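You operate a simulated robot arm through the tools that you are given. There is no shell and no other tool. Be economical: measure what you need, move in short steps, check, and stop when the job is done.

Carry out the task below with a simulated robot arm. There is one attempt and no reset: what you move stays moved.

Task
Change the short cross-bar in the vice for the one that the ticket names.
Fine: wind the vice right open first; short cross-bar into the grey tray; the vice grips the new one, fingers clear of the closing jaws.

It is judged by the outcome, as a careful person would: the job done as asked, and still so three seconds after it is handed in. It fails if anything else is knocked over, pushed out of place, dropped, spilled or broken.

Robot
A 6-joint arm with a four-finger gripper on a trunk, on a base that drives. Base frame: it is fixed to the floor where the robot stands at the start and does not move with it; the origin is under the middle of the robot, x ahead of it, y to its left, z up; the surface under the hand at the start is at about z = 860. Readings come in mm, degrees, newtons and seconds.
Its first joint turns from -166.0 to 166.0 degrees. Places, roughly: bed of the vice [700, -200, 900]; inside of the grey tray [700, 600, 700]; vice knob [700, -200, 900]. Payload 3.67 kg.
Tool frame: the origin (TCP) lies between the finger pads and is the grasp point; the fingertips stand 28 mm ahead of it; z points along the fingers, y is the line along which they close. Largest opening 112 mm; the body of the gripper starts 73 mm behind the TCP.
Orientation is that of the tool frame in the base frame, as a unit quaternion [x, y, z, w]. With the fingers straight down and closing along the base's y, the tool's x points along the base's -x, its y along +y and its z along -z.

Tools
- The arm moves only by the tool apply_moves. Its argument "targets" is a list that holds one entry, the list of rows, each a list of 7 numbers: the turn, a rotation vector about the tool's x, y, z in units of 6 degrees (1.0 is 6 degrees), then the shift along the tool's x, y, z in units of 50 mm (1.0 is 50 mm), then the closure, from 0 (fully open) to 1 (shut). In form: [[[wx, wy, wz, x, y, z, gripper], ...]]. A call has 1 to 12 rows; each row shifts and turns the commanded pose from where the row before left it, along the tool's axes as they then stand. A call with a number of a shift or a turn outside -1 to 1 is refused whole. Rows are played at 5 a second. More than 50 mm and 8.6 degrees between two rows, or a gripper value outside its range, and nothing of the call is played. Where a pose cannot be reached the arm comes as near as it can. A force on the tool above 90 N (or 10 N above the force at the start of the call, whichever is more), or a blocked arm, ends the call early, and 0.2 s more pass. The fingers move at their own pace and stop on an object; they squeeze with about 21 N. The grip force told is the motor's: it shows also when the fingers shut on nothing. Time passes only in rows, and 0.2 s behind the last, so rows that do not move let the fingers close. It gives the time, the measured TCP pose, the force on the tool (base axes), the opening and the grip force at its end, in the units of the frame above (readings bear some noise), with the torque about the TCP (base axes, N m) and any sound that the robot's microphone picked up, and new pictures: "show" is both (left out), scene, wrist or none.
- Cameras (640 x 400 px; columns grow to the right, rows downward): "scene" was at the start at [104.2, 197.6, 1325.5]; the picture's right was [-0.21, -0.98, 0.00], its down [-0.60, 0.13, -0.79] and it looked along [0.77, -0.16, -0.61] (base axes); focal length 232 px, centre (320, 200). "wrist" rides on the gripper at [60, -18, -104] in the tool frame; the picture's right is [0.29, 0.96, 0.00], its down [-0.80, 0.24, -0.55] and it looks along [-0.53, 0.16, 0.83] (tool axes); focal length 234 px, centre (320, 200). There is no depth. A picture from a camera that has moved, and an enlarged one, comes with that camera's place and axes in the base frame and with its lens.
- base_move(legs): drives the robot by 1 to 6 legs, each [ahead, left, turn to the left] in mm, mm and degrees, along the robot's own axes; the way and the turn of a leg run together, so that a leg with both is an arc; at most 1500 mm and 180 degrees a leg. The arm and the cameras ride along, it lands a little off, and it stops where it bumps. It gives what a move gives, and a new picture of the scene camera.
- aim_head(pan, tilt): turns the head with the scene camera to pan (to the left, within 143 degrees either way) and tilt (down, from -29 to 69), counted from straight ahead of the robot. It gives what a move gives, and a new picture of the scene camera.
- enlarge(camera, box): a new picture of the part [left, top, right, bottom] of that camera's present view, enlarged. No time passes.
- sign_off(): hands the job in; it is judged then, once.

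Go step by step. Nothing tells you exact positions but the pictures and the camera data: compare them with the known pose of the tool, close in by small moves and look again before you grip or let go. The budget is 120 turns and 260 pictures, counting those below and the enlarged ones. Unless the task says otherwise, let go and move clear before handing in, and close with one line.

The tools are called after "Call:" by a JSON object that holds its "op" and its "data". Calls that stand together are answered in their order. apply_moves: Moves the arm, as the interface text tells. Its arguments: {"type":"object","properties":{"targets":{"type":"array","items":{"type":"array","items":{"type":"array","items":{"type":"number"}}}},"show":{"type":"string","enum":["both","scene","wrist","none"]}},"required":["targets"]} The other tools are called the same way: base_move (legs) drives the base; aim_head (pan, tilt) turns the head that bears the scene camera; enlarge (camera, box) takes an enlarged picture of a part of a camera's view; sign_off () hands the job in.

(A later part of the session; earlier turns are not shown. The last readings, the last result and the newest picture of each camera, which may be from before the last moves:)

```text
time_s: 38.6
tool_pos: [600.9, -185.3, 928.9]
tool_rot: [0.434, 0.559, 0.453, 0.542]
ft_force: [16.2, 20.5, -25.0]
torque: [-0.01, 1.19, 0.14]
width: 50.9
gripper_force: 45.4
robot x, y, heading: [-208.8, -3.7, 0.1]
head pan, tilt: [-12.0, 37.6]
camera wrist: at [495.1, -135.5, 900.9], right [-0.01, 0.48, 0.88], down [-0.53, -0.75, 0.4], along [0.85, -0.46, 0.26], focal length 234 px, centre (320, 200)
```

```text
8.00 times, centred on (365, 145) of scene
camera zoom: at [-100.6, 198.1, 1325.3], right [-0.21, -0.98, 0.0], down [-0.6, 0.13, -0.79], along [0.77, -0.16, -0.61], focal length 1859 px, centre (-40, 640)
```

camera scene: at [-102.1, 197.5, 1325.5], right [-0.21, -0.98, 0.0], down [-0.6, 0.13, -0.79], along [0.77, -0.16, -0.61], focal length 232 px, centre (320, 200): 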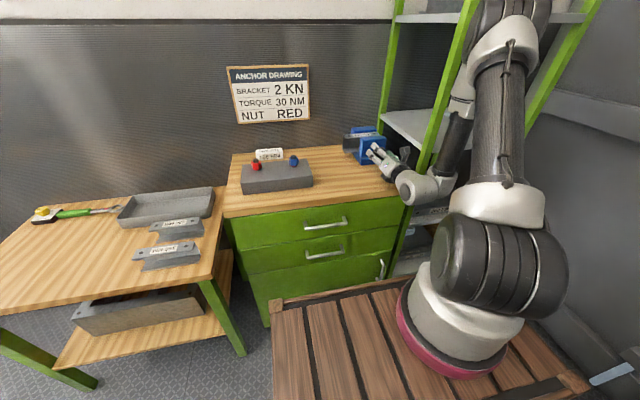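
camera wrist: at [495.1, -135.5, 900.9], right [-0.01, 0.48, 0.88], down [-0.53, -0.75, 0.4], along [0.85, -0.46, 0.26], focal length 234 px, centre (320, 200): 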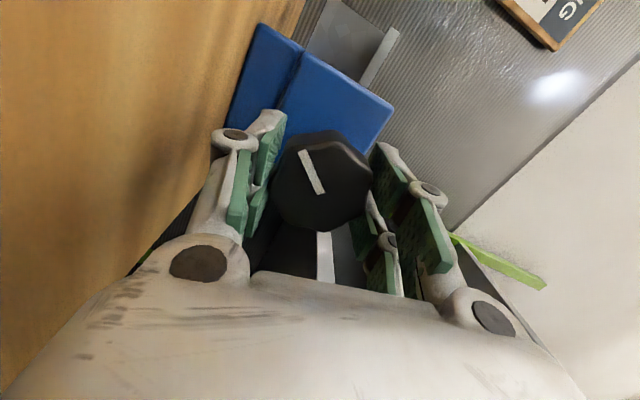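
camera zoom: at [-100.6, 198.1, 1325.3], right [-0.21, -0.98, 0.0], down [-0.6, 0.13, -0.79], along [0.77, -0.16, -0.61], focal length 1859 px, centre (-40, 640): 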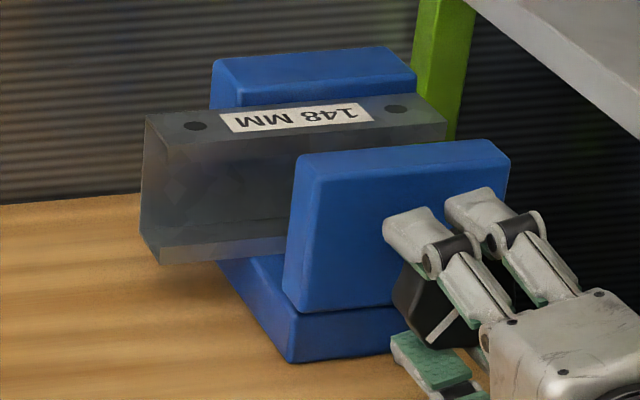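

The mark slipped relative to the fingers at the end of that stroke and the jaw is flush with the base's front edge, so the vice is right open. I'll release, back off, roll level and take a look.

Call:
{"op": "apply_moves", "data": {"targets": [[[0, 0, 0, 0, 0, 0, 0.3], [0, 0, 0, 0, 0, 0, 0.3], [0, 0, 0, 0, 0, -1, 0.3], [0, 0, 1, 0, 0, -0.2, 0.3], [0, 0, 1, 0, 0, 0, 0.3], [0, 0, 1, 0, 0, 0, 0.3], [0, 0, 1, 0, 0, 0, 0.3], [0, 0, 1, 0, 0, 0, 0.3], [0, 0, 1, 0, 0, 0, 0.3], [0, 0, 1, 0, 0, 0, 0.3], [0, 0, 1, 0, 0, 0, 0.3], [0, 0, 1, 0, 0, 0, 0.3]]], "show": "none"}}

Call:
{"op": "apply_moves", "data": {"targets": [[[0, 0, 1, 0, 0, 0, 0.3], [0, 0, 1, 0, 0, 0, 0.3], [0, 0, 1, 0, 0, 0, 0.3], [0, 0, 1, 0, 0, 0, 0.3], [0, 0, 1, 0, 0, 0, 0.3], [0, 0, 1, 0, 0, 0, 0.3], [0, 0, 1, 0, 0, 0, 0], [0, 0, 1, 0, 0, 0, 0], [0, 0, 0, 1, 0, 0, 0], [0, 0, 0, 1, 0, 0, 0], [0, 0, 0, 1, 0, 0, 0], [0, 0, 0, 1, 0, 0, 0]]], "show": "both"}}

Call:
{"op": "enlarge", "data": {"camera": "scene", "box": [335, 115, 395, 175]}}

Call:
{"op": "enlarge", "data": {"camera": "wrist", "box": [220, 120, 380, 280]}}

```text
time_s: 41.2
tool_pos: [540.7, -188.8, 929.8]
tool_rot: [0.641, 0.298, 0.651, 0.276]
ft_force: [0.6, -0.7, -0.6]
torque: [-0.01, -0.02, 0.0]
width: 78.4
gripper_force: 0.0
robot x, y, heading: [-209.0, -2.9, -0.4]
head pan, tilt: [-12.0, 37.6]
```

```text
time_s: 43.8
tool_pos: [542.4, -184.6, 1129.8]
tool_rot: [0.707, 0.013, 0.707, -0.013]
ft_force: [0.1, -1.2, -0.6]
torque: [0.01, -0.03, 0.0]
width: 112.0
gripper_force: 0.1
robot x, y, heading: [-203.0, 1.7, 0.1]
head pan, tilt: [-12.0, 37.6]
camera scene: at [-101.5, 197.2, 1325.6], right [-0.21, -0.98, 0.0], down [-0.6, 0.13, -0.79], along [0.77, -0.16, -0.61], focal length 232 px, centre (320, 200)
camera wrist: at [436.9, -170.8, 1191.2], right [0.03, -0.96, 0.29], down [-0.55, -0.26, -0.8], along [0.84, -0.13, -0.53], focal length 234 px, centre (320, 200)
```

scene: 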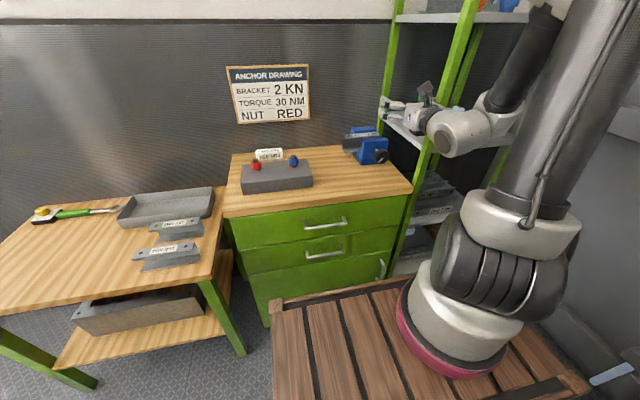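
wrist: 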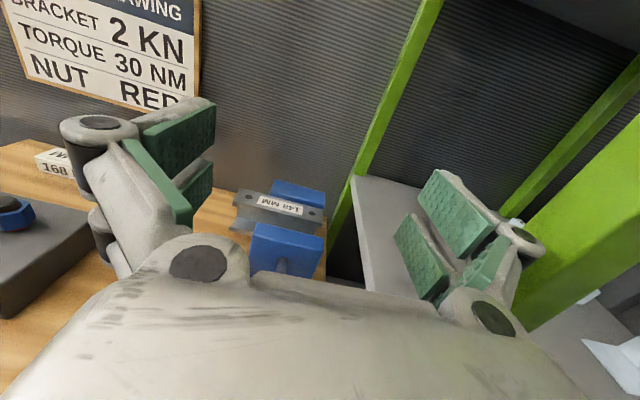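

```text
6.67 times, centred on (365, 145) of scene
camera zoom: at [-101.5, 197.2, 1325.6], right [-0.21, -0.98, 0.0], down [-0.6, 0.13, -0.79], along [0.77, -0.16, -0.61], focal length 1549 px, centre (20, 567)
```

zoom: 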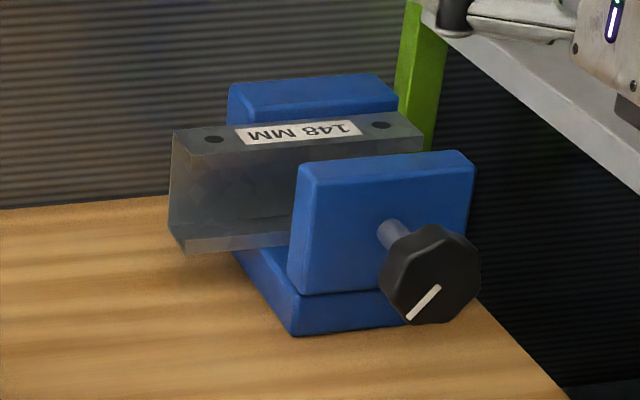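

```text
2.50 times, centred on (300, 200) of wrist
camera zoom: at [436.9, -170.8, 1191.2], right [0.03, -0.96, 0.29], down [-0.55, -0.26, -0.8], along [0.84, -0.13, -0.53], focal length 585 px, centre (370, 200)
```

zoom: 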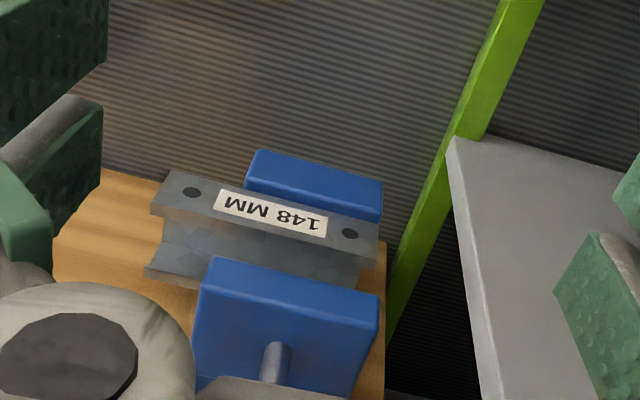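

The bar is 40 mm wide in x (743–783), spans y from -85 to -233, and its top is at z ≈ 953. Its left end overhangs the jaws by about 52 mm, so I'll grip there. I'll turn the tool down with the fingers closing along x, then drive forward again.

Call:
{"op": "apply_moves", "data": {"targets": [[[0, -1, 0, 0, 0, 0, 0], [0, -1, 0, 0, 0, 0, 0], [0, -1, 0, 0, 0, 0, 0], [0, -1, 0, 0, 0, 0, 0], [0, -1, 0, 0, 0, 0, 0], [0, -1, 0, 0, 0, 0, 0], [0, -1, 0, 0, 0, 0, 0], [0, -1, 0, 0, 0, 0, 0], [0, -1, 0, 0, 0, 0, 0], [0, -1, 0, 0, 0, 0, 0], [0, -1, 0, 0, 0, 0, 0], [0, -1, 0, 0, 0, 0, 0]]], "show": "none"}}

Call:
{"op": "apply_moves", "data": {"targets": [[[0, -1, 0, 0, 0, 0, 0], [0, -1, 0, 0, 0, 0, 0], [0, -1, 0, 0, 0, 0, 0], [0, 0, -1, 0, 0, 0, 0], [0, 0, -1, 0, 0, 0, 0], [0, 0, -1, 0, 0, 0, 0], [0, 0, -1, 0, 0, 0, 0], [0, 0, -1, 0, 0, 0, 0], [0, 0, -1, 0, 0, 0, 0], [0, 0, -1, 0, 0, 0, 0], [0, 0, -1, 0, 0, 0, 0], [0, 0, -1, 0, 0, 0, 0]]], "show": "none"}}

Call:
{"op": "apply_moves", "data": {"targets": [[[0, 0, -1, 0, 0, 0, 0], [0, 0, -1, 0, 0, 0, 0], [0, 0, -1, 0, 0, 0, 0], [0, 0, -1, 0, 0, 0, 0], [0, 0, -1, 0, 0, 0, 0], [0, 0, -1, 0, 0, 0, 0]]], "show": "none"}}

Call:
{"op": "base_move", "data": {"legs": [[190, 0, 0]]}}

```text
time_s: 46.4
tool_pos: [541.6, -188.8, 1130.9]
tool_rot: [0.988, 0.018, 0.154, -0.003]
ft_force: [-0.5, -0.5, -0.1]
torque: [-0.01, -0.05, -0.02]
width: 112.0
gripper_force: 0.0
robot x, y, heading: [-202.6, -2.0, 0.0]
head pan, tilt: [-12.0, 37.6]
```

```text
time_s: 49.0
tool_pos: [541.2, -188.0, 1130.6]
tool_rot: [0.883, 0.47, -0.001, 0.0]
ft_force: [0.4, 0.0, 1.0]
torque: [-0.04, -0.01, 0.01]
width: 111.9
gripper_force: 0.0
robot x, y, heading: [-207.2, 1.1, 0.2]
head pan, tilt: [-12.0, 37.6]
```

```text
time_s: 50.4
tool_pos: [541.0, -188.6, 1131.4]
tool_rot: [0.694, 0.72, 0.0, 0.0]
ft_force: [-0.2, -0.9, -0.1]
torque: [-0.02, 0.03, 0.01]
width: 112.0
gripper_force: 0.1
robot x, y, heading: [-204.2, 1.6, 0.1]
head pan, tilt: [-12.0, 37.6]
```

```text
time_s: 52.0
tool_pos: [728.3, -183.9, 1130.8]
tool_rot: [0.692, 0.722, 0.0, 0.0]
ft_force: [0.4, 0.1, -0.4]
torque: [0.0, 0.01, 0.02]
width: 111.9
gripper_force: 0.0
robot x, y, heading: [-20.1, 0.9, 0.6]
head pan, tilt: [-12.0, 37.6]
camera scene: at [84.1, 198.6, 1325.5], right [-0.2, -0.98, 0.0], down [-0.6, 0.12, -0.79], along [0.78, -0.16, -0.61], focal length 232 px, centre (320, 200)
```

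scene: 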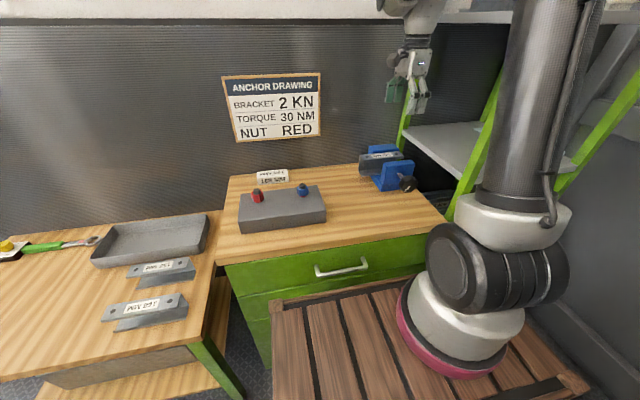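

Call:
{"op": "apply_moves", "data": {"targets": [[[0, 0, 0, 0.66, 0.34, 0, 0], [0, 0, 0, 0.66, 0.34, 0, 0], [0, 0, 0, 0, 0, 0.9, 0], [0, 0, 0, 0, 0, 0.5, 0], [0, 0, 0, 0, 0, 0, 0]]], "show": "both"}}

Call:
{"op": "enlarge", "data": {"camera": "scene", "box": [350, 100, 430, 200]}}

```text
time_s: 53.2
tool_pos: [760.9, -116.6, 1062.1]
tool_rot: [0.692, 0.722, 0.0, -0.001]
ft_force: [0.3, 0.6, 0.8]
torque: [0.02, 0.02, 0.0]
width: 111.8
gripper_force: 0.1
robot x, y, heading: [-18.9, 1.5, 0.3]
head pan, tilt: [-12.0, 37.6]
camera scene: at [84.0, 198.6, 1325.5], right [-0.2, -0.98, 0.0], down [-0.6, 0.12, -0.79], along [0.78, -0.16, -0.61], focal length 232 px, centre (320, 200)
camera wrist: at [739.5, -58.3, 1167.2], right [0.94, 0.33, 0.0], down [0.27, -0.79, 0.55], along [0.18, -0.52, -0.83], focal length 234 px, centre (320, 200)
```

scene: 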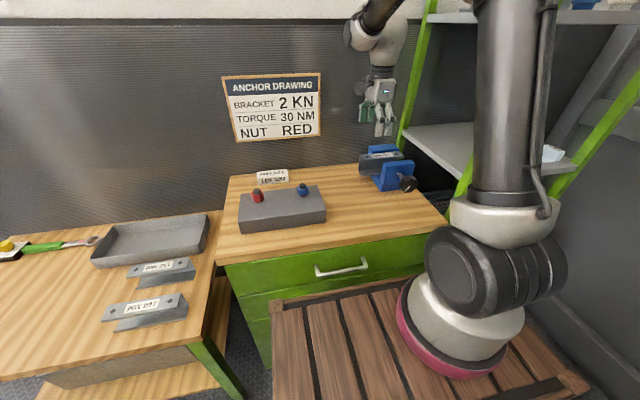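
wrist: 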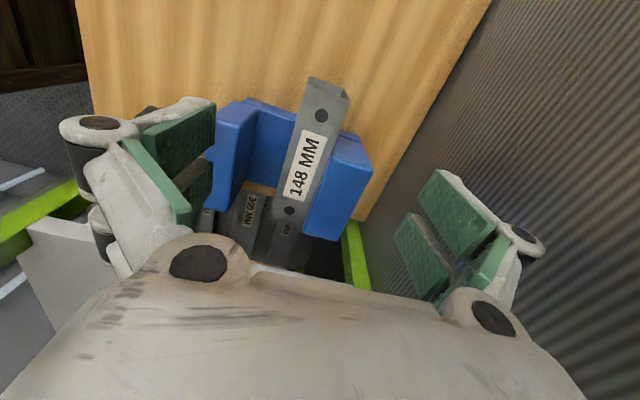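

```text
4.00 times, centred on (390, 150) of scene
camera zoom: at [84.0, 198.6, 1325.5], right [-0.2, -0.98, 0.0], down [-0.6, 0.12, -0.79], along [0.78, -0.16, -0.61], focal length 929 px, centre (40, 400)
```

zoom: 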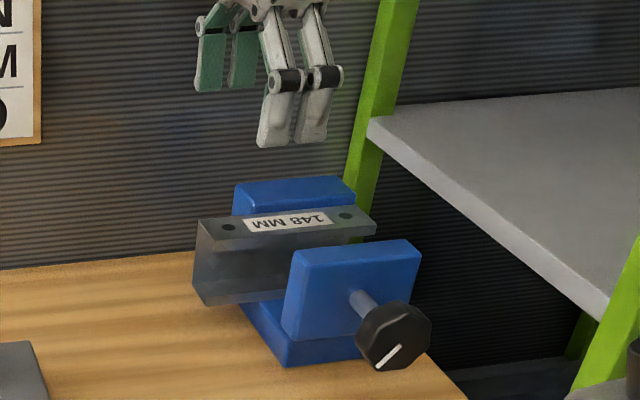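

Call:
{"op": "enlarge", "data": {"camera": "wrist", "box": [210, 70, 390, 250]}}

```text
2.22 times, centred on (300, 160) of wrist
camera zoom: at [739.5, -58.3, 1167.2], right [0.94, 0.33, 0.0], down [0.27, -0.79, 0.55], along [0.18, -0.52, -0.83], focal length 520 px, centre (364, 289)
```

zoom: 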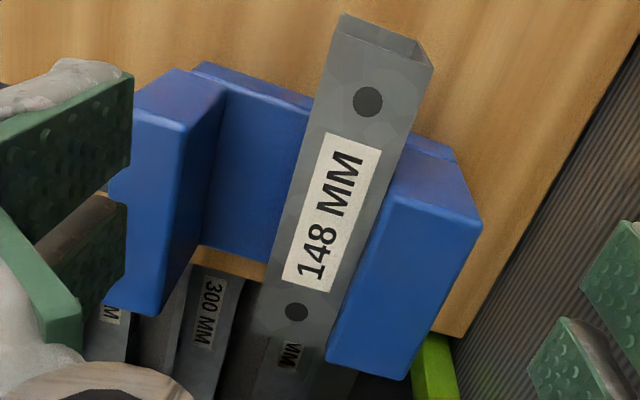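

The bar's centre line is at x ≈ 759.5 with almost no yaw. I'll trim 2° of yaw, narrow the fingers a little and lower halfway at y = -119.

Call:
{"op": "apply_moves", "data": {"targets": [[[0, 0, 0.33, -0.05, 0, 0.9, 0.35], [0, 0, 0, 0, -0.02, 0.9, 0.35], [0, 0, 0, 0, 0, 0.4, 0.35], [0, 0, 0, 0, 0, 0, 0.35]]], "show": "wrist"}}

Call:
{"op": "enlarge", "data": {"camera": "scene", "box": [350, 120, 430, 200]}}

```text
time_s: 54.2
tool_pos: [758.9, -120.8, 949.2]
tool_rot: [0.706, 0.709, -0.002, -0.002]
ft_force: [-0.3, -0.2, 3.5]
torque: [-0.07, -0.04, -0.01]
width: 86.1
gripper_force: 1.3
robot x, y, heading: [-20.6, -2.5, 0.3]
head pan, tilt: [-12.0, 37.6]
camera wrist: at [740.7, -62.0, 1054.0], right [0.96, 0.29, 0.0], down [0.25, -0.8, 0.55], along [0.16, -0.53, -0.83], focal length 234 px, centre (320, 200)
```

wrist: 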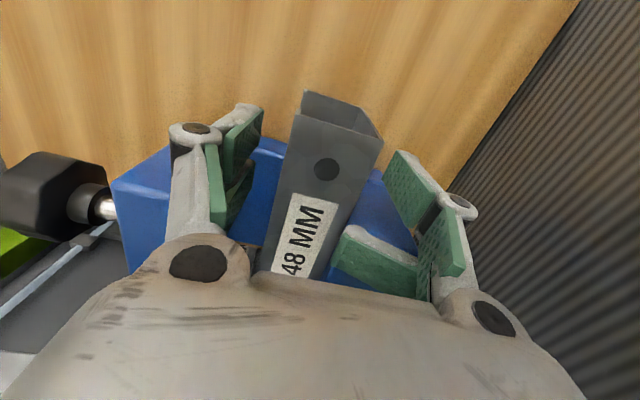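

```text
5.00 times, centred on (390, 160) of scene
camera zoom: at [83.9, 198.6, 1325.5], right [-0.2, -0.98, 0.0], down [-0.6, 0.12, -0.79], along [0.78, -0.16, -0.61], focal length 1162 px, centre (-30, 400)
```

zoom: 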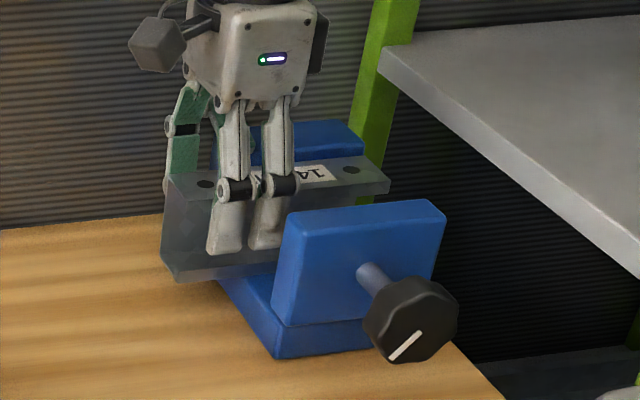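

The rear finger is wider than I assumed (two tines, about 48 mm in all) and has touched the top of the fixed jaw. I'll lift straight off and shift 11 mm to the left.

Call:
{"op": "apply_moves", "data": {"targets": [[[0, 0, 0, 0, 0, -0.8, 0.35], [0, 0, 0, 0.22, 0, 0, 0.35], [0, 0, 0, 0, 0, 0, 0.35]]], "show": "wrist"}}

Call:
{"op": "enlarge", "data": {"camera": "scene", "box": [350, 120, 430, 200]}}

Call:
{"op": "enlarge", "data": {"camera": "wrist", "box": [100, 60, 500, 290]}}

```text
time_s: 55.0
tool_pos: [760.2, -108.0, 990.2]
tool_rot: [0.704, 0.71, 0.0, -0.001]
ft_force: [0.4, 0.7, 0.2]
torque: [0.01, 0.0, 0.0]
width: 75.7
gripper_force: 0.1
robot x, y, heading: [-18.7, -0.3, 0.2]
head pan, tilt: [-12.0, 37.6]
camera wrist: at [740.7, -49.7, 1094.6], right [0.96, 0.29, 0.0], down [0.25, -0.8, 0.55], along [0.16, -0.53, -0.83], focal length 234 px, centre (320, 200)
```

wrist: 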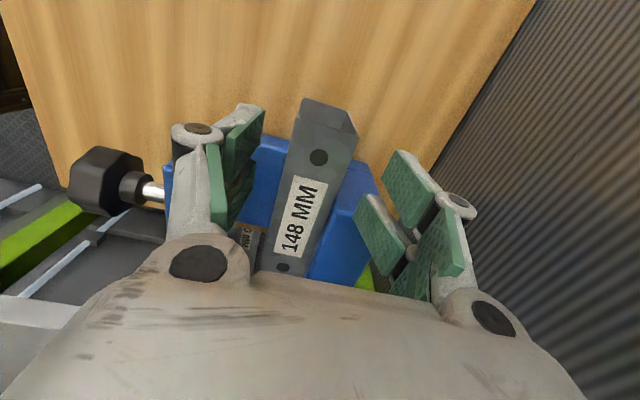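

```text
5.00 times, centred on (390, 160) of scene
camera zoom: at [84.1, 198.6, 1325.5], right [-0.2, -0.98, 0.0], down [-0.6, 0.12, -0.79], along [0.78, -0.16, -0.61], focal length 1162 px, centre (-30, 400)
```

zoom: 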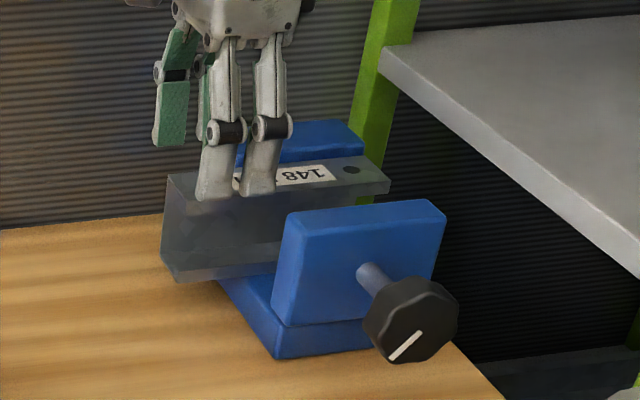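

```text
1.60 times, centred on (300, 175) of wrist
camera zoom: at [740.7, -49.7, 1094.6], right [0.96, 0.29, 0.0], down [0.25, -0.8, 0.55], along [0.16, -0.53, -0.83], focal length 375 px, centre (352, 240)
```

zoom: 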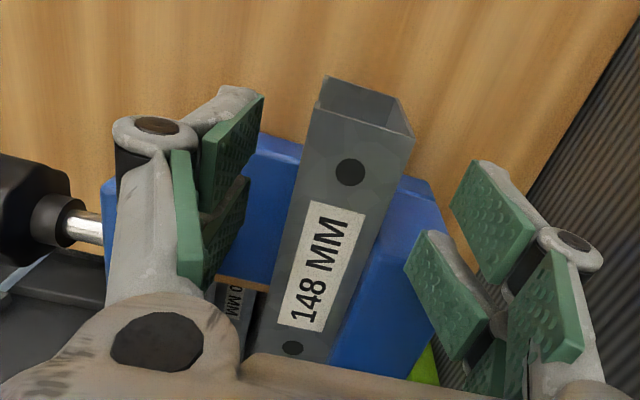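

Call:
{"op": "apply_moves", "data": {"targets": [[[0, 0, 0, 0.09, 0, 0, 0.35], [0, 0, 0, 0, 0, 0.6, 0.35], [0, 0, 0, 0, 0, 0.6, 0.35], [0, 0, 0, 0, 0, 0, 0.35]]], "show": "wrist"}}

Call:
{"op": "enlarge", "data": {"camera": "scene", "box": [350, 120, 430, 200]}}

```text
time_s: 56.0
tool_pos: [757.8, -103.2, 930.9]
tool_rot: [0.705, 0.71, -0.001, -0.001]
ft_force: [-0.7, 0.0, -0.3]
torque: [-0.03, -0.03, -0.03]
width: 72.9
gripper_force: 0.1
robot x, y, heading: [-17.8, 1.7, 0.3]
head pan, tilt: [-12.0, 37.6]
camera wrist: at [739.4, -45.4, 1036.7], right [0.96, 0.29, 0.0], down [0.25, -0.8, 0.55], along [0.16, -0.53, -0.83], focal length 234 px, centre (320, 200)
```

wrist: 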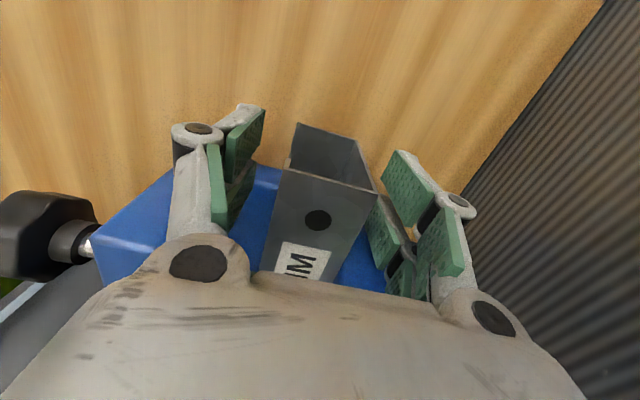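

```text
5.00 times, centred on (390, 160) of scene
camera zoom: at [84.1, 198.6, 1325.5], right [-0.2, -0.98, 0.0], down [-0.6, 0.12, -0.79], along [0.78, -0.16, -0.61], focal length 1162 px, centre (-30, 400)
```

zoom: 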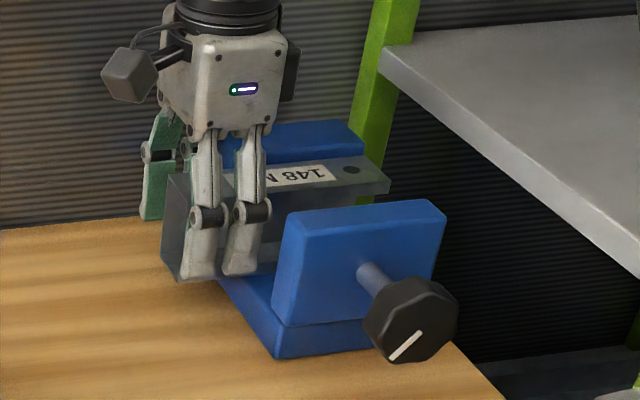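

All clear now. I'll go 18 mm lower, close, and lift slightly to test.

Call:
{"op": "apply_moves", "data": {"targets": [[[0, 0, 0, 0, 0.02, 0.36, 0.35], [0, 0, 0, 0, 0, 0, 0.8], [0, 0, 0, 0, 0, 0, 1], [0, 0, 0, 0, 0, 0, 1], [0, 0, 0, 0, 0, 0, 1]]], "show": "none"}}

Call:
{"op": "apply_moves", "data": {"targets": [[[0, 0, 0, 0, 0, -0.15, 1], [0, 0, 0, 0, 0, -0.15, 1], [0, 0, 0, 0, 0, 0, 1]]], "show": "wrist"}}

Call:
{"op": "enlarge", "data": {"camera": "scene", "box": [350, 120, 430, 200]}}

```text
time_s: 57.2
tool_pos: [757.7, -105.1, 913.5]
tool_rot: [0.705, 0.709, -0.001, -0.001]
ft_force: [-7.8, 0.3, 0.2]
torque: [0.04, 0.14, -0.44]
width: 39.5
gripper_force: 21.8
robot x, y, heading: [-16.4, -3.9, 0.2]
head pan, tilt: [-12.0, 37.6]
```

```text
time_s: 58.0
tool_pos: [757.8, -104.2, 929.1]
tool_rot: [0.705, 0.709, -0.001, -0.001]
ft_force: [-13.7, 1.2, 4.0]
torque: [-0.18, 0.55, -0.66]
width: 39.7
gripper_force: 20.8
robot x, y, heading: [-17.3, 1.1, 0.4]
head pan, tilt: [-12.0, 37.6]
camera wrist: at [740.0, -45.4, 1033.4], right [0.96, 0.29, 0.0], down [0.25, -0.8, 0.55], along [0.16, -0.53, -0.83], focal length 234 px, centre (320, 200)
```

wrist: 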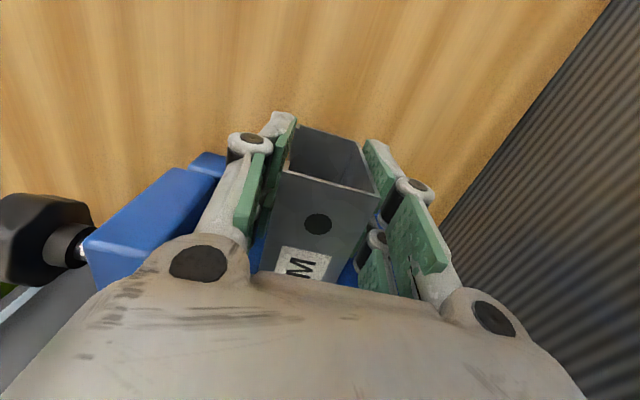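

```text
5.00 times, centred on (390, 160) of scene
camera zoom: at [83.5, 198.7, 1325.6], right [-0.2, -0.98, 0.0], down [-0.6, 0.12, -0.79], along [0.78, -0.16, -0.61], focal length 1162 px, centre (-30, 400)
```

zoom: 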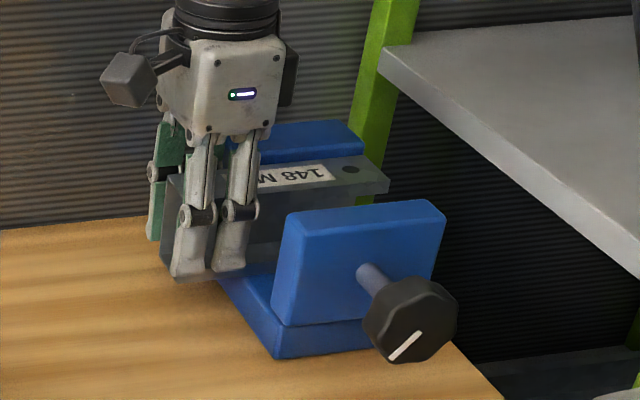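

The bar didn't lift: the front finger is pressing it against the fixed jaw. I'll go back down and draw the bar a little toward the robot, off the fixed jaw, before lifting.

Call:
{"op": "apply_moves", "data": {"targets": [[[0, 0, 0, 0, 0, 0.15, 1], [0, 0, 0, 0, 0, 0.15, 1], [0, 0, 0, 0, -0.1, 0, 1], [0, 0, 0, 0, -0.1, 0, 1], [0, 0, 0, 0, -0.08, 0, 1], [0, 0, 0, 0, 0, 0, 1]]], "show": "wrist"}}

Call:
{"op": "enlarge", "data": {"camera": "scene", "box": [350, 120, 430, 200]}}

Call:
{"op": "enlarge", "data": {"camera": "wrist", "box": [200, 90, 460, 290]}}

```text
time_s: 59.4
tool_pos: [744.7, -105.8, 912.6]
tool_rot: [0.705, 0.709, 0.001, 0.001]
ft_force: [5.6, 1.8, 13.1]
torque: [-0.34, -0.22, 0.17]
width: 40.0
gripper_force: 21.6
robot x, y, heading: [-20.2, 2.4, 0.1]
head pan, tilt: [-12.0, 37.6]
camera wrist: at [726.4, -46.0, 1017.5], right [0.96, 0.29, 0.0], down [0.25, -0.8, 0.55], along [0.16, -0.53, -0.83], focal length 234 px, centre (320, 200)
```

wrist: 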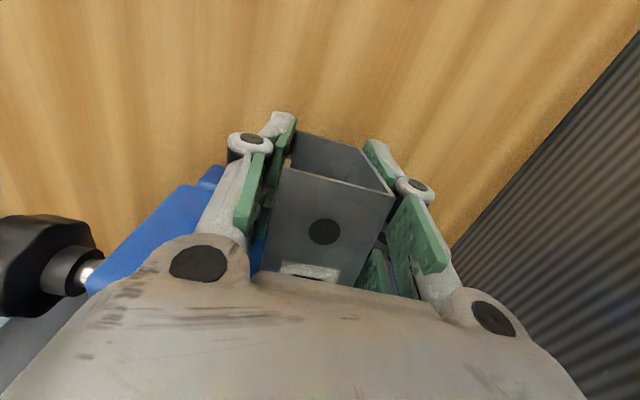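

```text
5.00 times, centred on (390, 160) of scene
camera zoom: at [83.9, 198.8, 1325.5], right [-0.2, -0.98, 0.0], down [-0.6, 0.12, -0.79], along [0.78, -0.16, -0.61], focal length 1162 px, centre (-30, 400)
```

zoom: 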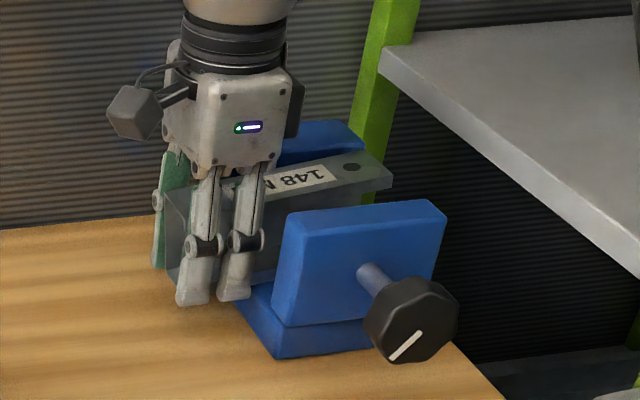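

```text
2.00 times, centred on (330, 190) of wrist
camera zoom: at [726.4, -46.0, 1017.5], right [0.96, 0.29, 0.0], down [0.25, -0.8, 0.55], along [0.16, -0.53, -0.83], focal length 468 px, centre (300, 220)
```

zoom: 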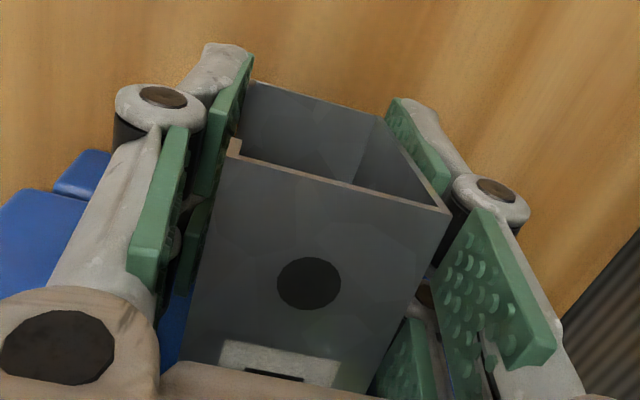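

The near end followed the fingers. I'll try the lift again.

Call:
{"op": "apply_moves", "data": {"targets": [[[0, 0, 0, 0, 0, -0.15, 1], [0, 0, 0, 0, 0, -0.15, 1], [0, 0, 0, 0, 0, -0.15, 1], [0, 0, 0, 0, 0, 0, 1]]], "show": "wrist"}}

Call:
{"op": "enlarge", "data": {"camera": "scene", "box": [350, 120, 430, 200]}}

```text
time_s: 60.4
tool_pos: [745.6, -105.1, 935.8]
tool_rot: [0.705, 0.71, 0.0, -0.001]
ft_force: [0.0, -0.1, -1.3]
torque: [0.09, -0.02, -0.01]
width: 39.8
gripper_force: 20.6
robot x, y, heading: [-20.6, 1.1, 0.3]
head pan, tilt: [-12.0, 37.6]
camera wrist: at [726.9, -45.5, 1041.0], right [0.96, 0.29, 0.0], down [0.25, -0.8, 0.55], along [0.16, -0.53, -0.83], focal length 234 px, centre (320, 200)
```

wrist: 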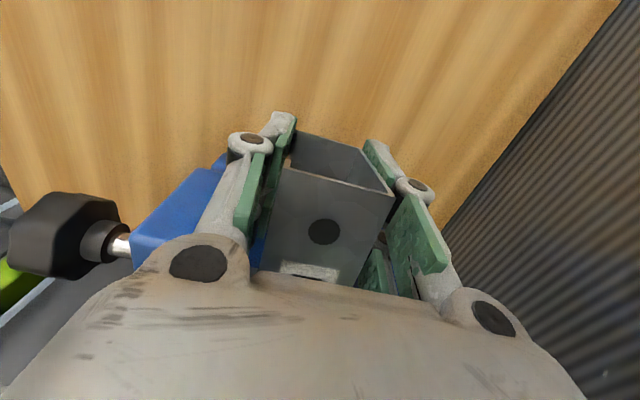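

```text
5.00 times, centred on (390, 160) of scene
camera zoom: at [84.1, 198.6, 1325.5], right [-0.2, -0.98, 0.0], down [-0.6, 0.12, -0.79], along [0.78, -0.16, -0.61], focal length 1162 px, centre (-30, 400)
```

zoom: 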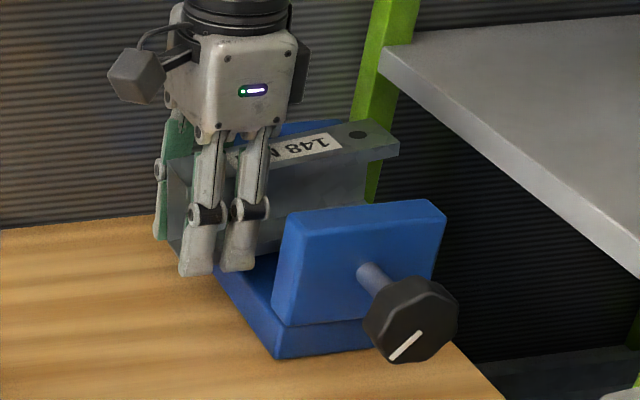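

The bar is clear and level, weighing only about 130 g. I'll lift it well above the jaws and look toward the tray.

Call:
{"op": "apply_moves", "data": {"targets": [[[0, 0, 0, 0, 0, -0.6, 1], [0, 0, 0, 0, 0, -0.8, 1], [0, 0, 0, 0, 0, -0.8, 1], [0, 0, 0, 0, 0, -0.8, 1], [0, 0, 0, 0, 0, 0, 1]]], "show": "none"}}

Call:
{"op": "aim_head", "data": {"pan": 35, "tilt": 42}}

```text
time_s: 61.6
tool_pos: [748.7, -103.4, 1082.6]
tool_rot: [0.705, 0.71, -0.001, -0.002]
ft_force: [0.4, 0.1, -1.8]
torque: [0.06, -0.02, 0.01]
width: 39.7
gripper_force: 20.6
robot x, y, heading: [-20.7, 0.6, 0.6]
head pan, tilt: [-12.0, 37.6]
```

```text
time_s: 62.7
tool_pos: [747.7, -103.8, 1082.9]
tool_rot: [0.705, 0.71, 0.0, 0.0]
ft_force: [-0.3, -0.5, -1.2]
torque: [0.06, 0.0, -0.04]
width: 39.6
gripper_force: 21.4
robot x, y, heading: [-15.5, -1.7, 0.4]
head pan, tilt: [35.0, 42.0]
camera scene: at [67.7, 264.4, 1319.1], right [0.58, -0.82, 0.0], down [-0.55, -0.39, -0.74], along [0.61, 0.43, -0.67], focal length 232 px, centre (320, 200)
```

scene: 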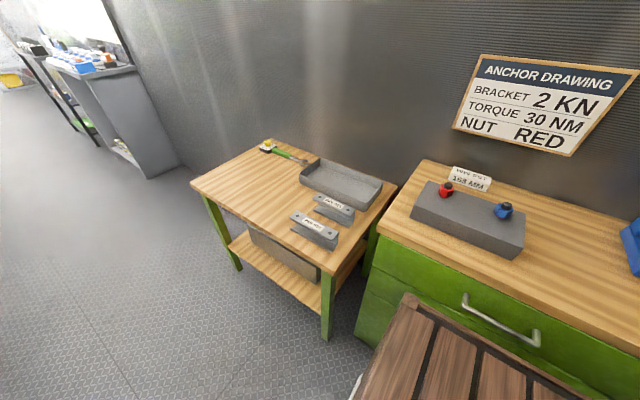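

Call:
{"op": "enlarge", "data": {"camera": "scene", "box": [270, 140, 400, 260]}}

```text
3.33 times, centred on (335, 200) of scene
camera zoom: at [67.7, 264.4, 1319.1], right [0.58, -0.82, 0.0], down [-0.55, -0.39, -0.74], along [0.61, 0.43, -0.67], focal length 774 px, centre (270, 200)
```

zoom: 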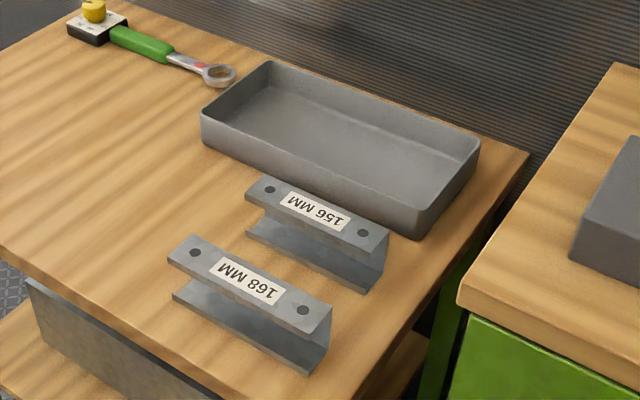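

Table top z ≈ 695. The 168 bar is at x 438–480, y 486–654, and the tray interior is about x 685–820, y 495–798. I'll back off a little and drive left to reach both comfortably.

Call:
{"op": "base_move", "data": {"legs": [[-60, 0, 0], [0, 350, 0]]}}

```text
time_s: 65.6
tool_pos: [687.6, 255.1, 1081.5]
tool_rot: [0.706, 0.708, -0.001, -0.001]
ft_force: [0.0, -0.4, -1.4]
torque: [0.05, 0.01, 0.03]
width: 39.6
gripper_force: 21.5
robot x, y, heading: [-82.9, 358.9, 0.1]
head pan, tilt: [35.0, 42.0]
camera scene: at [6.7, 624.2, 1319.1], right [0.58, -0.82, 0.0], down [-0.55, -0.39, -0.74], along [0.61, 0.43, -0.67], focal length 232 px, centre (320, 200)
```

scene: 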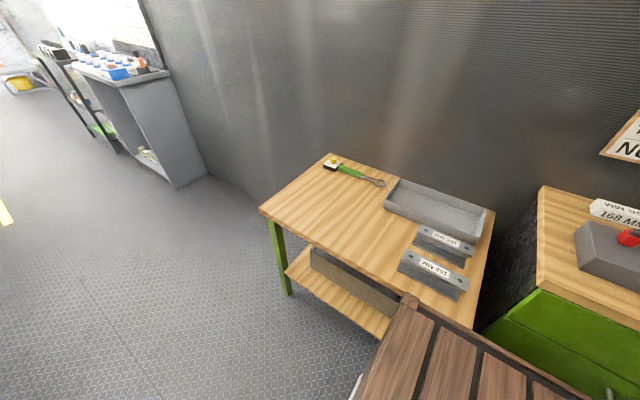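

Call:
{"op": "aim_head", "data": {"pan": 0, "tilt": 45}}

Call:
{"op": "enlarge", "data": {"camera": "scene", "box": [180, 80, 440, 280]}}

```text
time_s: 66.6
tool_pos: [686.8, 256.2, 1082.2]
tool_rot: [0.705, 0.709, 0.0, -0.001]
ft_force: [0.2, -0.6, -1.1]
torque: [0.03, -0.01, 0.02]
width: 39.5
gripper_force: 21.1
robot x, y, heading: [-77.9, 358.9, 0.1]
head pan, tilt: [0.0, 45.0]
camera scene: at [19.8, 576.4, 1314.7], right [0.01, -1.0, 0.0], down [-0.71, 0.0, -0.71], along [0.71, 0.0, -0.71], focal length 232 px, centre (320, 200)
```

scene: 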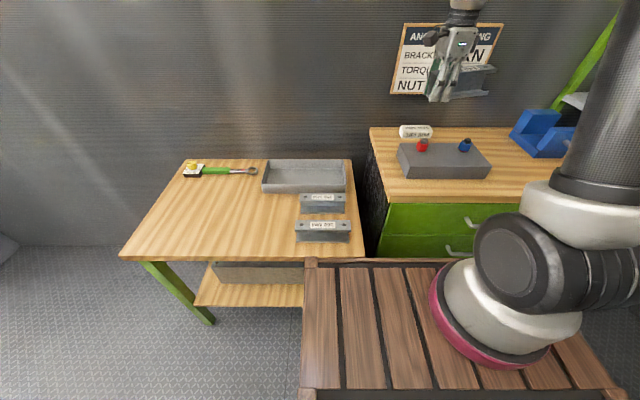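

```text
2.00 times, centred on (310, 180) of scene
camera zoom: at [19.8, 576.4, 1314.7], right [0.01, -1.0, 0.0], down [-0.71, 0.0, -0.71], along [0.71, 0.0, -0.71], focal length 465 px, centre (340, 240)
```

zoom: 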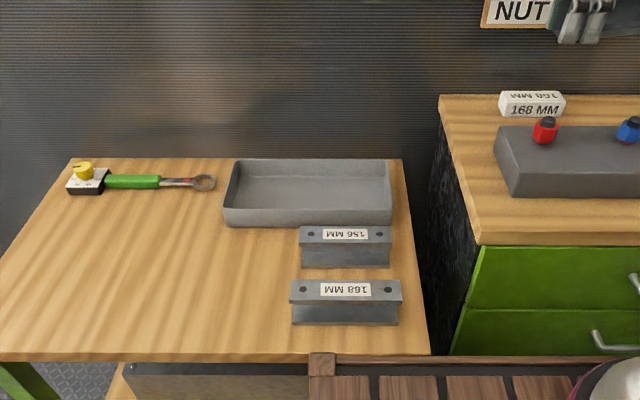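

I'll carry the old bar over to the middle of the tray, aiming for TCP (740, 680).

Call:
{"op": "apply_moves", "data": {"targets": [[[0, 0, 0, 0.94, 0.118, 0, 1], [0, 0, 0, 0.94, 0.118, 0, 1], [0, 0, 0, 0.94, 0.118, 0, 1], [0, 0, 0, 0.94, 0.118, 0, 1], [0, 0, 0, 0.94, 0.118, 0, 1], [0, 0, 0, 0.94, 0.118, 0, 1], [0, 0, 0, 0.94, 0.118, 0, 1], [0, 0, 0, 0.94, 0.118, 0, 1], [0, 0, 0, 0.94, 0.118, 0, 1], [0, 0, 0, 0, 0, 1, 1], [0, 0, 0, 0, 0, 1, 1], [0, 0, 0, 0, 0, 1, 1]]], "show": "none"}}

Call:
{"op": "apply_moves", "data": {"targets": [[[0, 0, 0, 0, 0, 0.9, 1], [0, 0, 0, 0, 0, 0.9, 1], [0, 0, 0, 0, 0, 0.3, 1], [0, 0, 0, 0, 0, 0, 1]]], "show": "both"}}

Call:
{"op": "enlarge", "data": {"camera": "scene", "box": [230, 80, 400, 260]}}

```text
time_s: 69.2
tool_pos: [735.3, 679.8, 932.1]
tool_rot: [0.706, 0.709, 0.0, 0.0]
ft_force: [0.2, 0.4, -0.1]
torque: [0.06, -0.05, 0.02]
width: 39.4
gripper_force: 21.4
robot x, y, heading: [-82.1, 359.4, -0.0]
head pan, tilt: [0.0, 45.0]
```

```text
time_s: 70.2
tool_pos: [735.4, 679.6, 827.9]
tool_rot: [0.705, 0.709, 0.0, -0.001]
ft_force: [0.3, -0.6, -1.6]
torque: [0.06, -0.02, -0.02]
width: 39.8
gripper_force: 21.1
robot x, y, heading: [-80.9, 362.7, 0.6]
head pan, tilt: [0.0, 45.0]
camera scene: at [19.8, 576.4, 1314.7], right [0.0, -1.0, 0.0], down [-0.71, 0.0, -0.71], along [0.71, 0.0, -0.71], focal length 232 px, centre (320, 200)
camera wrist: at [717.3, 738.0, 933.3], right [0.96, 0.29, 0.0], down [0.25, -0.8, 0.55], along [0.16, -0.53, -0.83], focal length 234 px, centre (320, 200)
```

scene: 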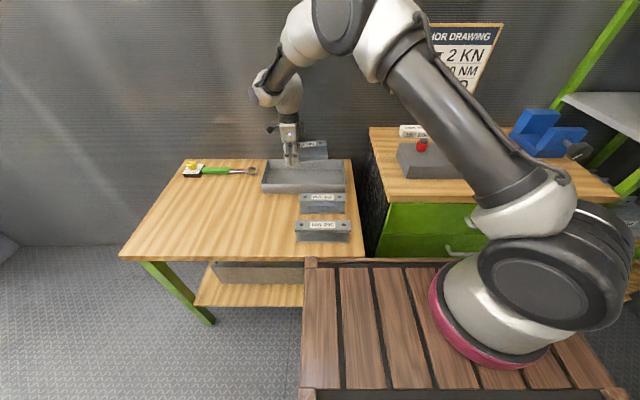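
wrist: 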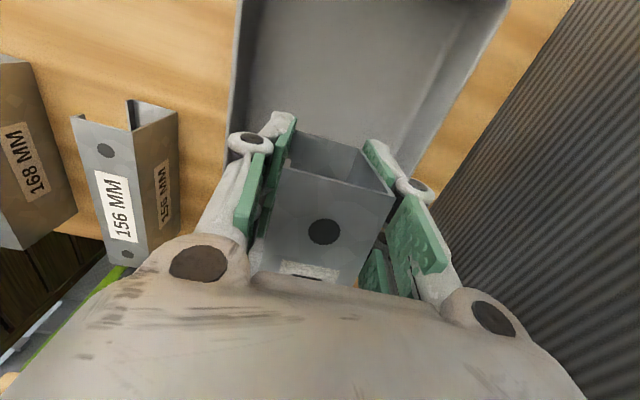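

```text
2.22 times, centred on (315, 170) of scene
camera zoom: at [19.8, 576.4, 1314.7], right [0.0, -1.0, 0.0], down [-0.71, 0.0, -0.71], along [0.71, 0.0, -0.71], focal length 516 px, centre (331, 267)
```

zoom: 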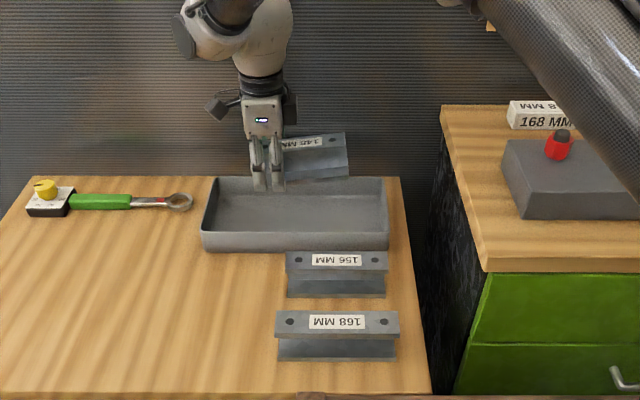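

The bar is over the tray with margin all round. I'll lower it to the tray floor.

Call:
{"op": "apply_moves", "data": {"targets": [[[0, 0, 0, 0, 0, 0.6, 1], [0, 0, 0, 0, 0, 0.6, 1], [0, 0, 0, 0, 0, 0.4, 1], [0, 0, 0, 0, 0, 0.15, 1], [0, 0, 0, 0, 0, 0, 1]]], "show": "none"}}

Call:
{"op": "enlarge", "data": {"camera": "scene", "box": [240, 110, 370, 210]}}

```text
time_s: 71.4
tool_pos: [737.3, 677.5, 738.1]
tool_rot: [0.705, 0.709, -0.001, 0.0]
ft_force: [-0.7, -1.0, -0.4]
torque: [0.06, 0.02, -0.02]
width: 39.7
gripper_force: 20.9
robot x, y, heading: [-79.0, 357.8, 0.2]
head pan, tilt: [0.0, 45.0]
```

```text
4.00 times, centred on (305, 160) of scene
camera zoom: at [19.8, 576.4, 1314.7], right [0.0, -1.0, 0.0], down [-0.71, 0.0, -0.71], along [0.71, 0.0, -0.71], focal length 929 px, centre (380, 360)
```

zoom: 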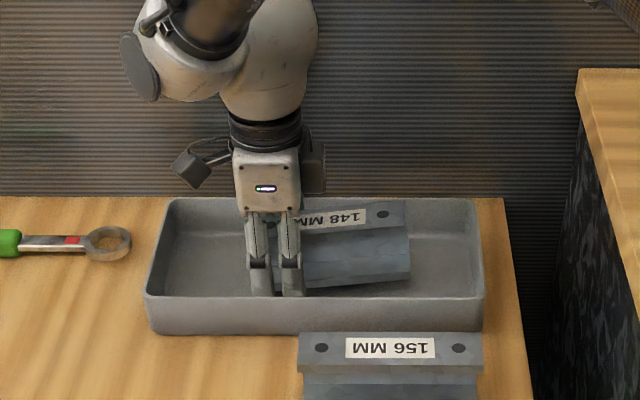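

Nearly down. I'll lower in tiny steps until it touches.

Call:
{"op": "apply_moves", "data": {"targets": [[[0, 0, 0, 0, 0, 0.06, 1], [0, 0, 0, 0, 0, 0.04, 1], [0, 0, 0, 0, 0, 0, 1]]], "show": "none"}}

Call:
{"op": "enlarge", "data": {"camera": "scene", "box": [260, 130, 350, 210]}}

```text
time_s: 72.2
tool_pos: [736.6, 681.1, 733.5]
tool_rot: [0.705, 0.709, 0.0, -0.001]
ft_force: [0.6, 0.2, -0.3]
torque: [0.03, 0.01, -0.01]
width: 39.8
gripper_force: 21.2
robot x, y, heading: [-79.8, 358.2, 0.3]
head pan, tilt: [0.0, 45.0]
```

```text
5.00 times, centred on (305, 170) of scene
camera zoom: at [19.8, 576.4, 1314.7], right [0.0, -1.0, 0.0], down [-0.71, 0.0, -0.71], along [0.71, 0.0, -0.71], focal length 1162 px, centre (395, 350)
```

zoom: 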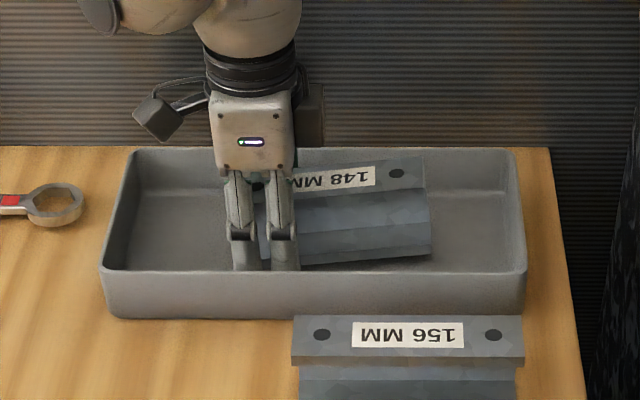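

Call:
{"op": "apply_moves", "data": {"targets": [[[0, 0, 0, 0, 0, 0.04, 1], [0, 0, 0, 0, 0, 0.04, 1], [0, 0, 0, 0, 0, 0, 1]]], "show": "none"}}

```text
time_s: 73.0
tool_pos: [737.7, 679.7, 732.0]
tool_rot: [0.705, 0.71, 0.001, -0.001]
ft_force: [-2.2, -1.2, 20.4]
torque: [0.16, 0.16, 0.04]
width: 39.9
gripper_force: 21.1
robot x, y, heading: [-78.7, 358.4, 0.5]
head pan, tilt: [0.0, 45.0]
```

Firm contact at 20 N, so the bar is on the tray floor. I'll ease off, open modestly and rise.

Call:
{"op": "apply_moves", "data": {"targets": [[[0, 0, 0, 0, 0, -0.04, 1], [0, 0, 0, 0, 0, 0, 0.5], [0, 0, 0, 0, 0, 0, 0.5], [0, 0, 0, 0, 0, -0.5, 0.5], [0, 0, 0, 0, 0, -1, 0.5], [0, 0, 0, 0, 0, -1, 0.5], [0, 0, 0, 0, 0, -1, 0.5]]], "show": "both"}}

Call:
{"op": "enlarge", "data": {"camera": "scene", "box": [240, 130, 370, 260]}}

```text
time_s: 74.6
tool_pos: [735.5, 682.0, 908.7]
tool_rot: [0.705, 0.709, -0.001, -0.001]
ft_force: [-0.3, 0.6, -0.9]
torque: [-0.02, 0.03, -0.02]
width: 55.6
gripper_force: 0.0
robot x, y, heading: [-78.5, 362.7, 0.2]
head pan, tilt: [0.0, 45.0]
camera scene: at [20.1, 576.6, 1314.7], right [0.0, -1.0, 0.0], down [-0.71, 0.0, -0.71], along [0.71, 0.0, -0.71], focal length 232 px, centre (320, 200)
camera wrist: at [717.4, 740.2, 1014.5], right [0.96, 0.29, 0.0], down [0.25, -0.8, 0.55], along [0.16, -0.53, -0.83], focal length 234 px, centre (320, 200)
```

scene: 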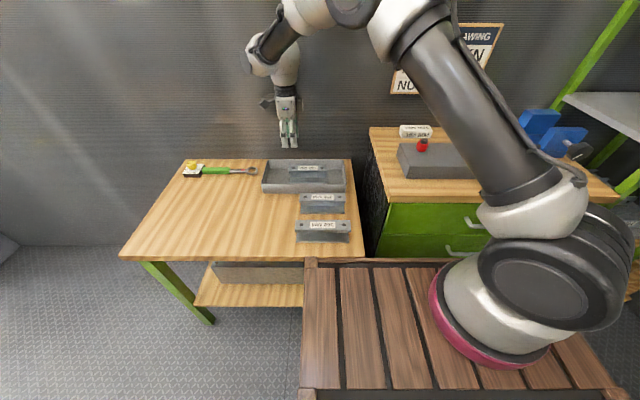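
wrist: 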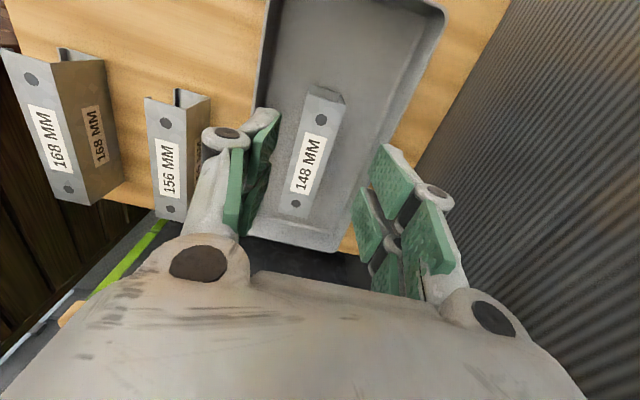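

```text
3.08 times, centred on (305, 195) of scene
camera zoom: at [20.1, 576.6, 1314.7], right [0.0, -1.0, 0.0], down [-0.71, 0.0, -0.71], along [0.71, 0.0, -0.71], focal length 715 px, centre (366, 215)
```

zoom: 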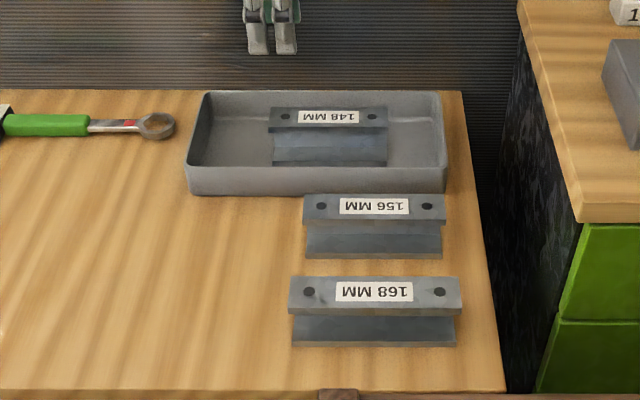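

The old bar stands safely in the tray. Next I'll go above the left part of the 168 bar, at TCP (459.5, 624).

Call:
{"op": "apply_moves", "data": {"targets": [[[0, 0, 0, -0.19, -0.92, 0, 0.35], [0, 0, 0, -0.19, -0.92, 0, 0.35], [0, 0, 0, -0.19, -0.92, 0, 0.35], [0, 0, 0, -0.19, -0.92, 0, 0.35], [0, 0, 0, -0.19, -0.92, 0, 0.35], [0, 0, 0, -0.19, -0.92, 0, 0.35], [0, 0, 0, 0, 0, 0.9, 0.35], [0, 0, 0, 0, 0, 0.3, 0.35], [0, 0, 0, 0, 0, 0, 0.35]]], "show": "both"}}

Call:
{"op": "enlarge", "data": {"camera": "wrist", "box": [180, 40, 460, 280]}}

```text
time_s: 76.6
tool_pos: [461.5, 621.7, 848.8]
tool_rot: [0.705, 0.709, -0.001, -0.001]
ft_force: [0.9, -0.4, -0.2]
torque: [0.0, 0.01, 0.0]
width: 72.7
gripper_force: 0.0
robot x, y, heading: [-79.8, 357.7, 0.2]
head pan, tilt: [0.0, 45.0]
camera scene: at [19.7, 576.4, 1314.7], right [0.0, -1.0, 0.0], down [-0.71, 0.0, -0.71], along [0.71, 0.0, -0.71], focal length 232 px, centre (320, 200)
camera wrist: at [442.0, 680.1, 954.3], right [0.96, 0.29, 0.0], down [0.25, -0.8, 0.55], along [0.16, -0.53, -0.83], focal length 234 px, centre (320, 200)
```

scene: 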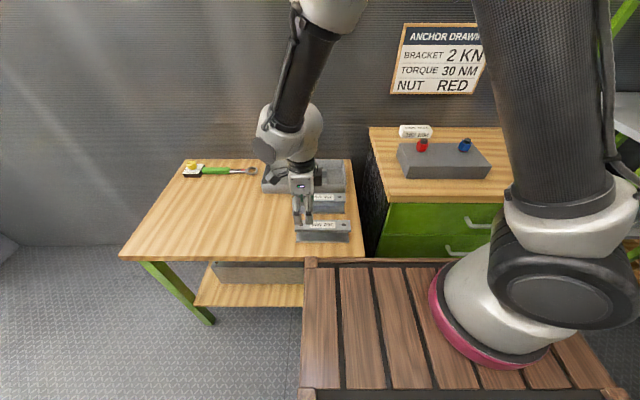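
wrist: 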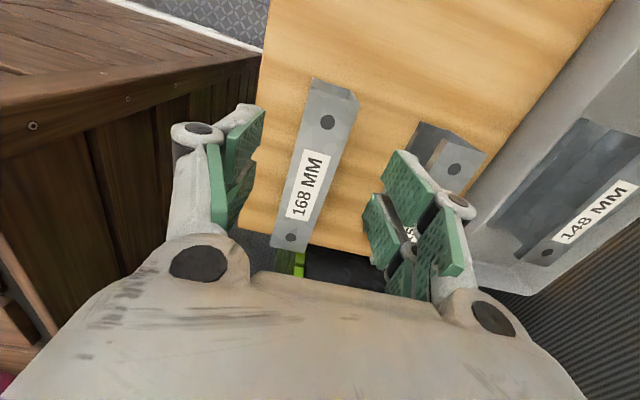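

```text
1.67 times, centred on (320, 160) of wrist
camera zoom: at [442.0, 680.1, 954.3], right [0.96, 0.29, 0.0], down [0.25, -0.8, 0.55], along [0.16, -0.53, -0.83], focal length 390 px, centre (320, 267)
```

zoom: 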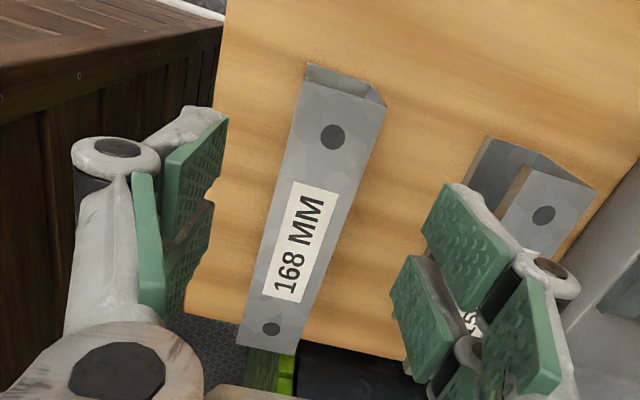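

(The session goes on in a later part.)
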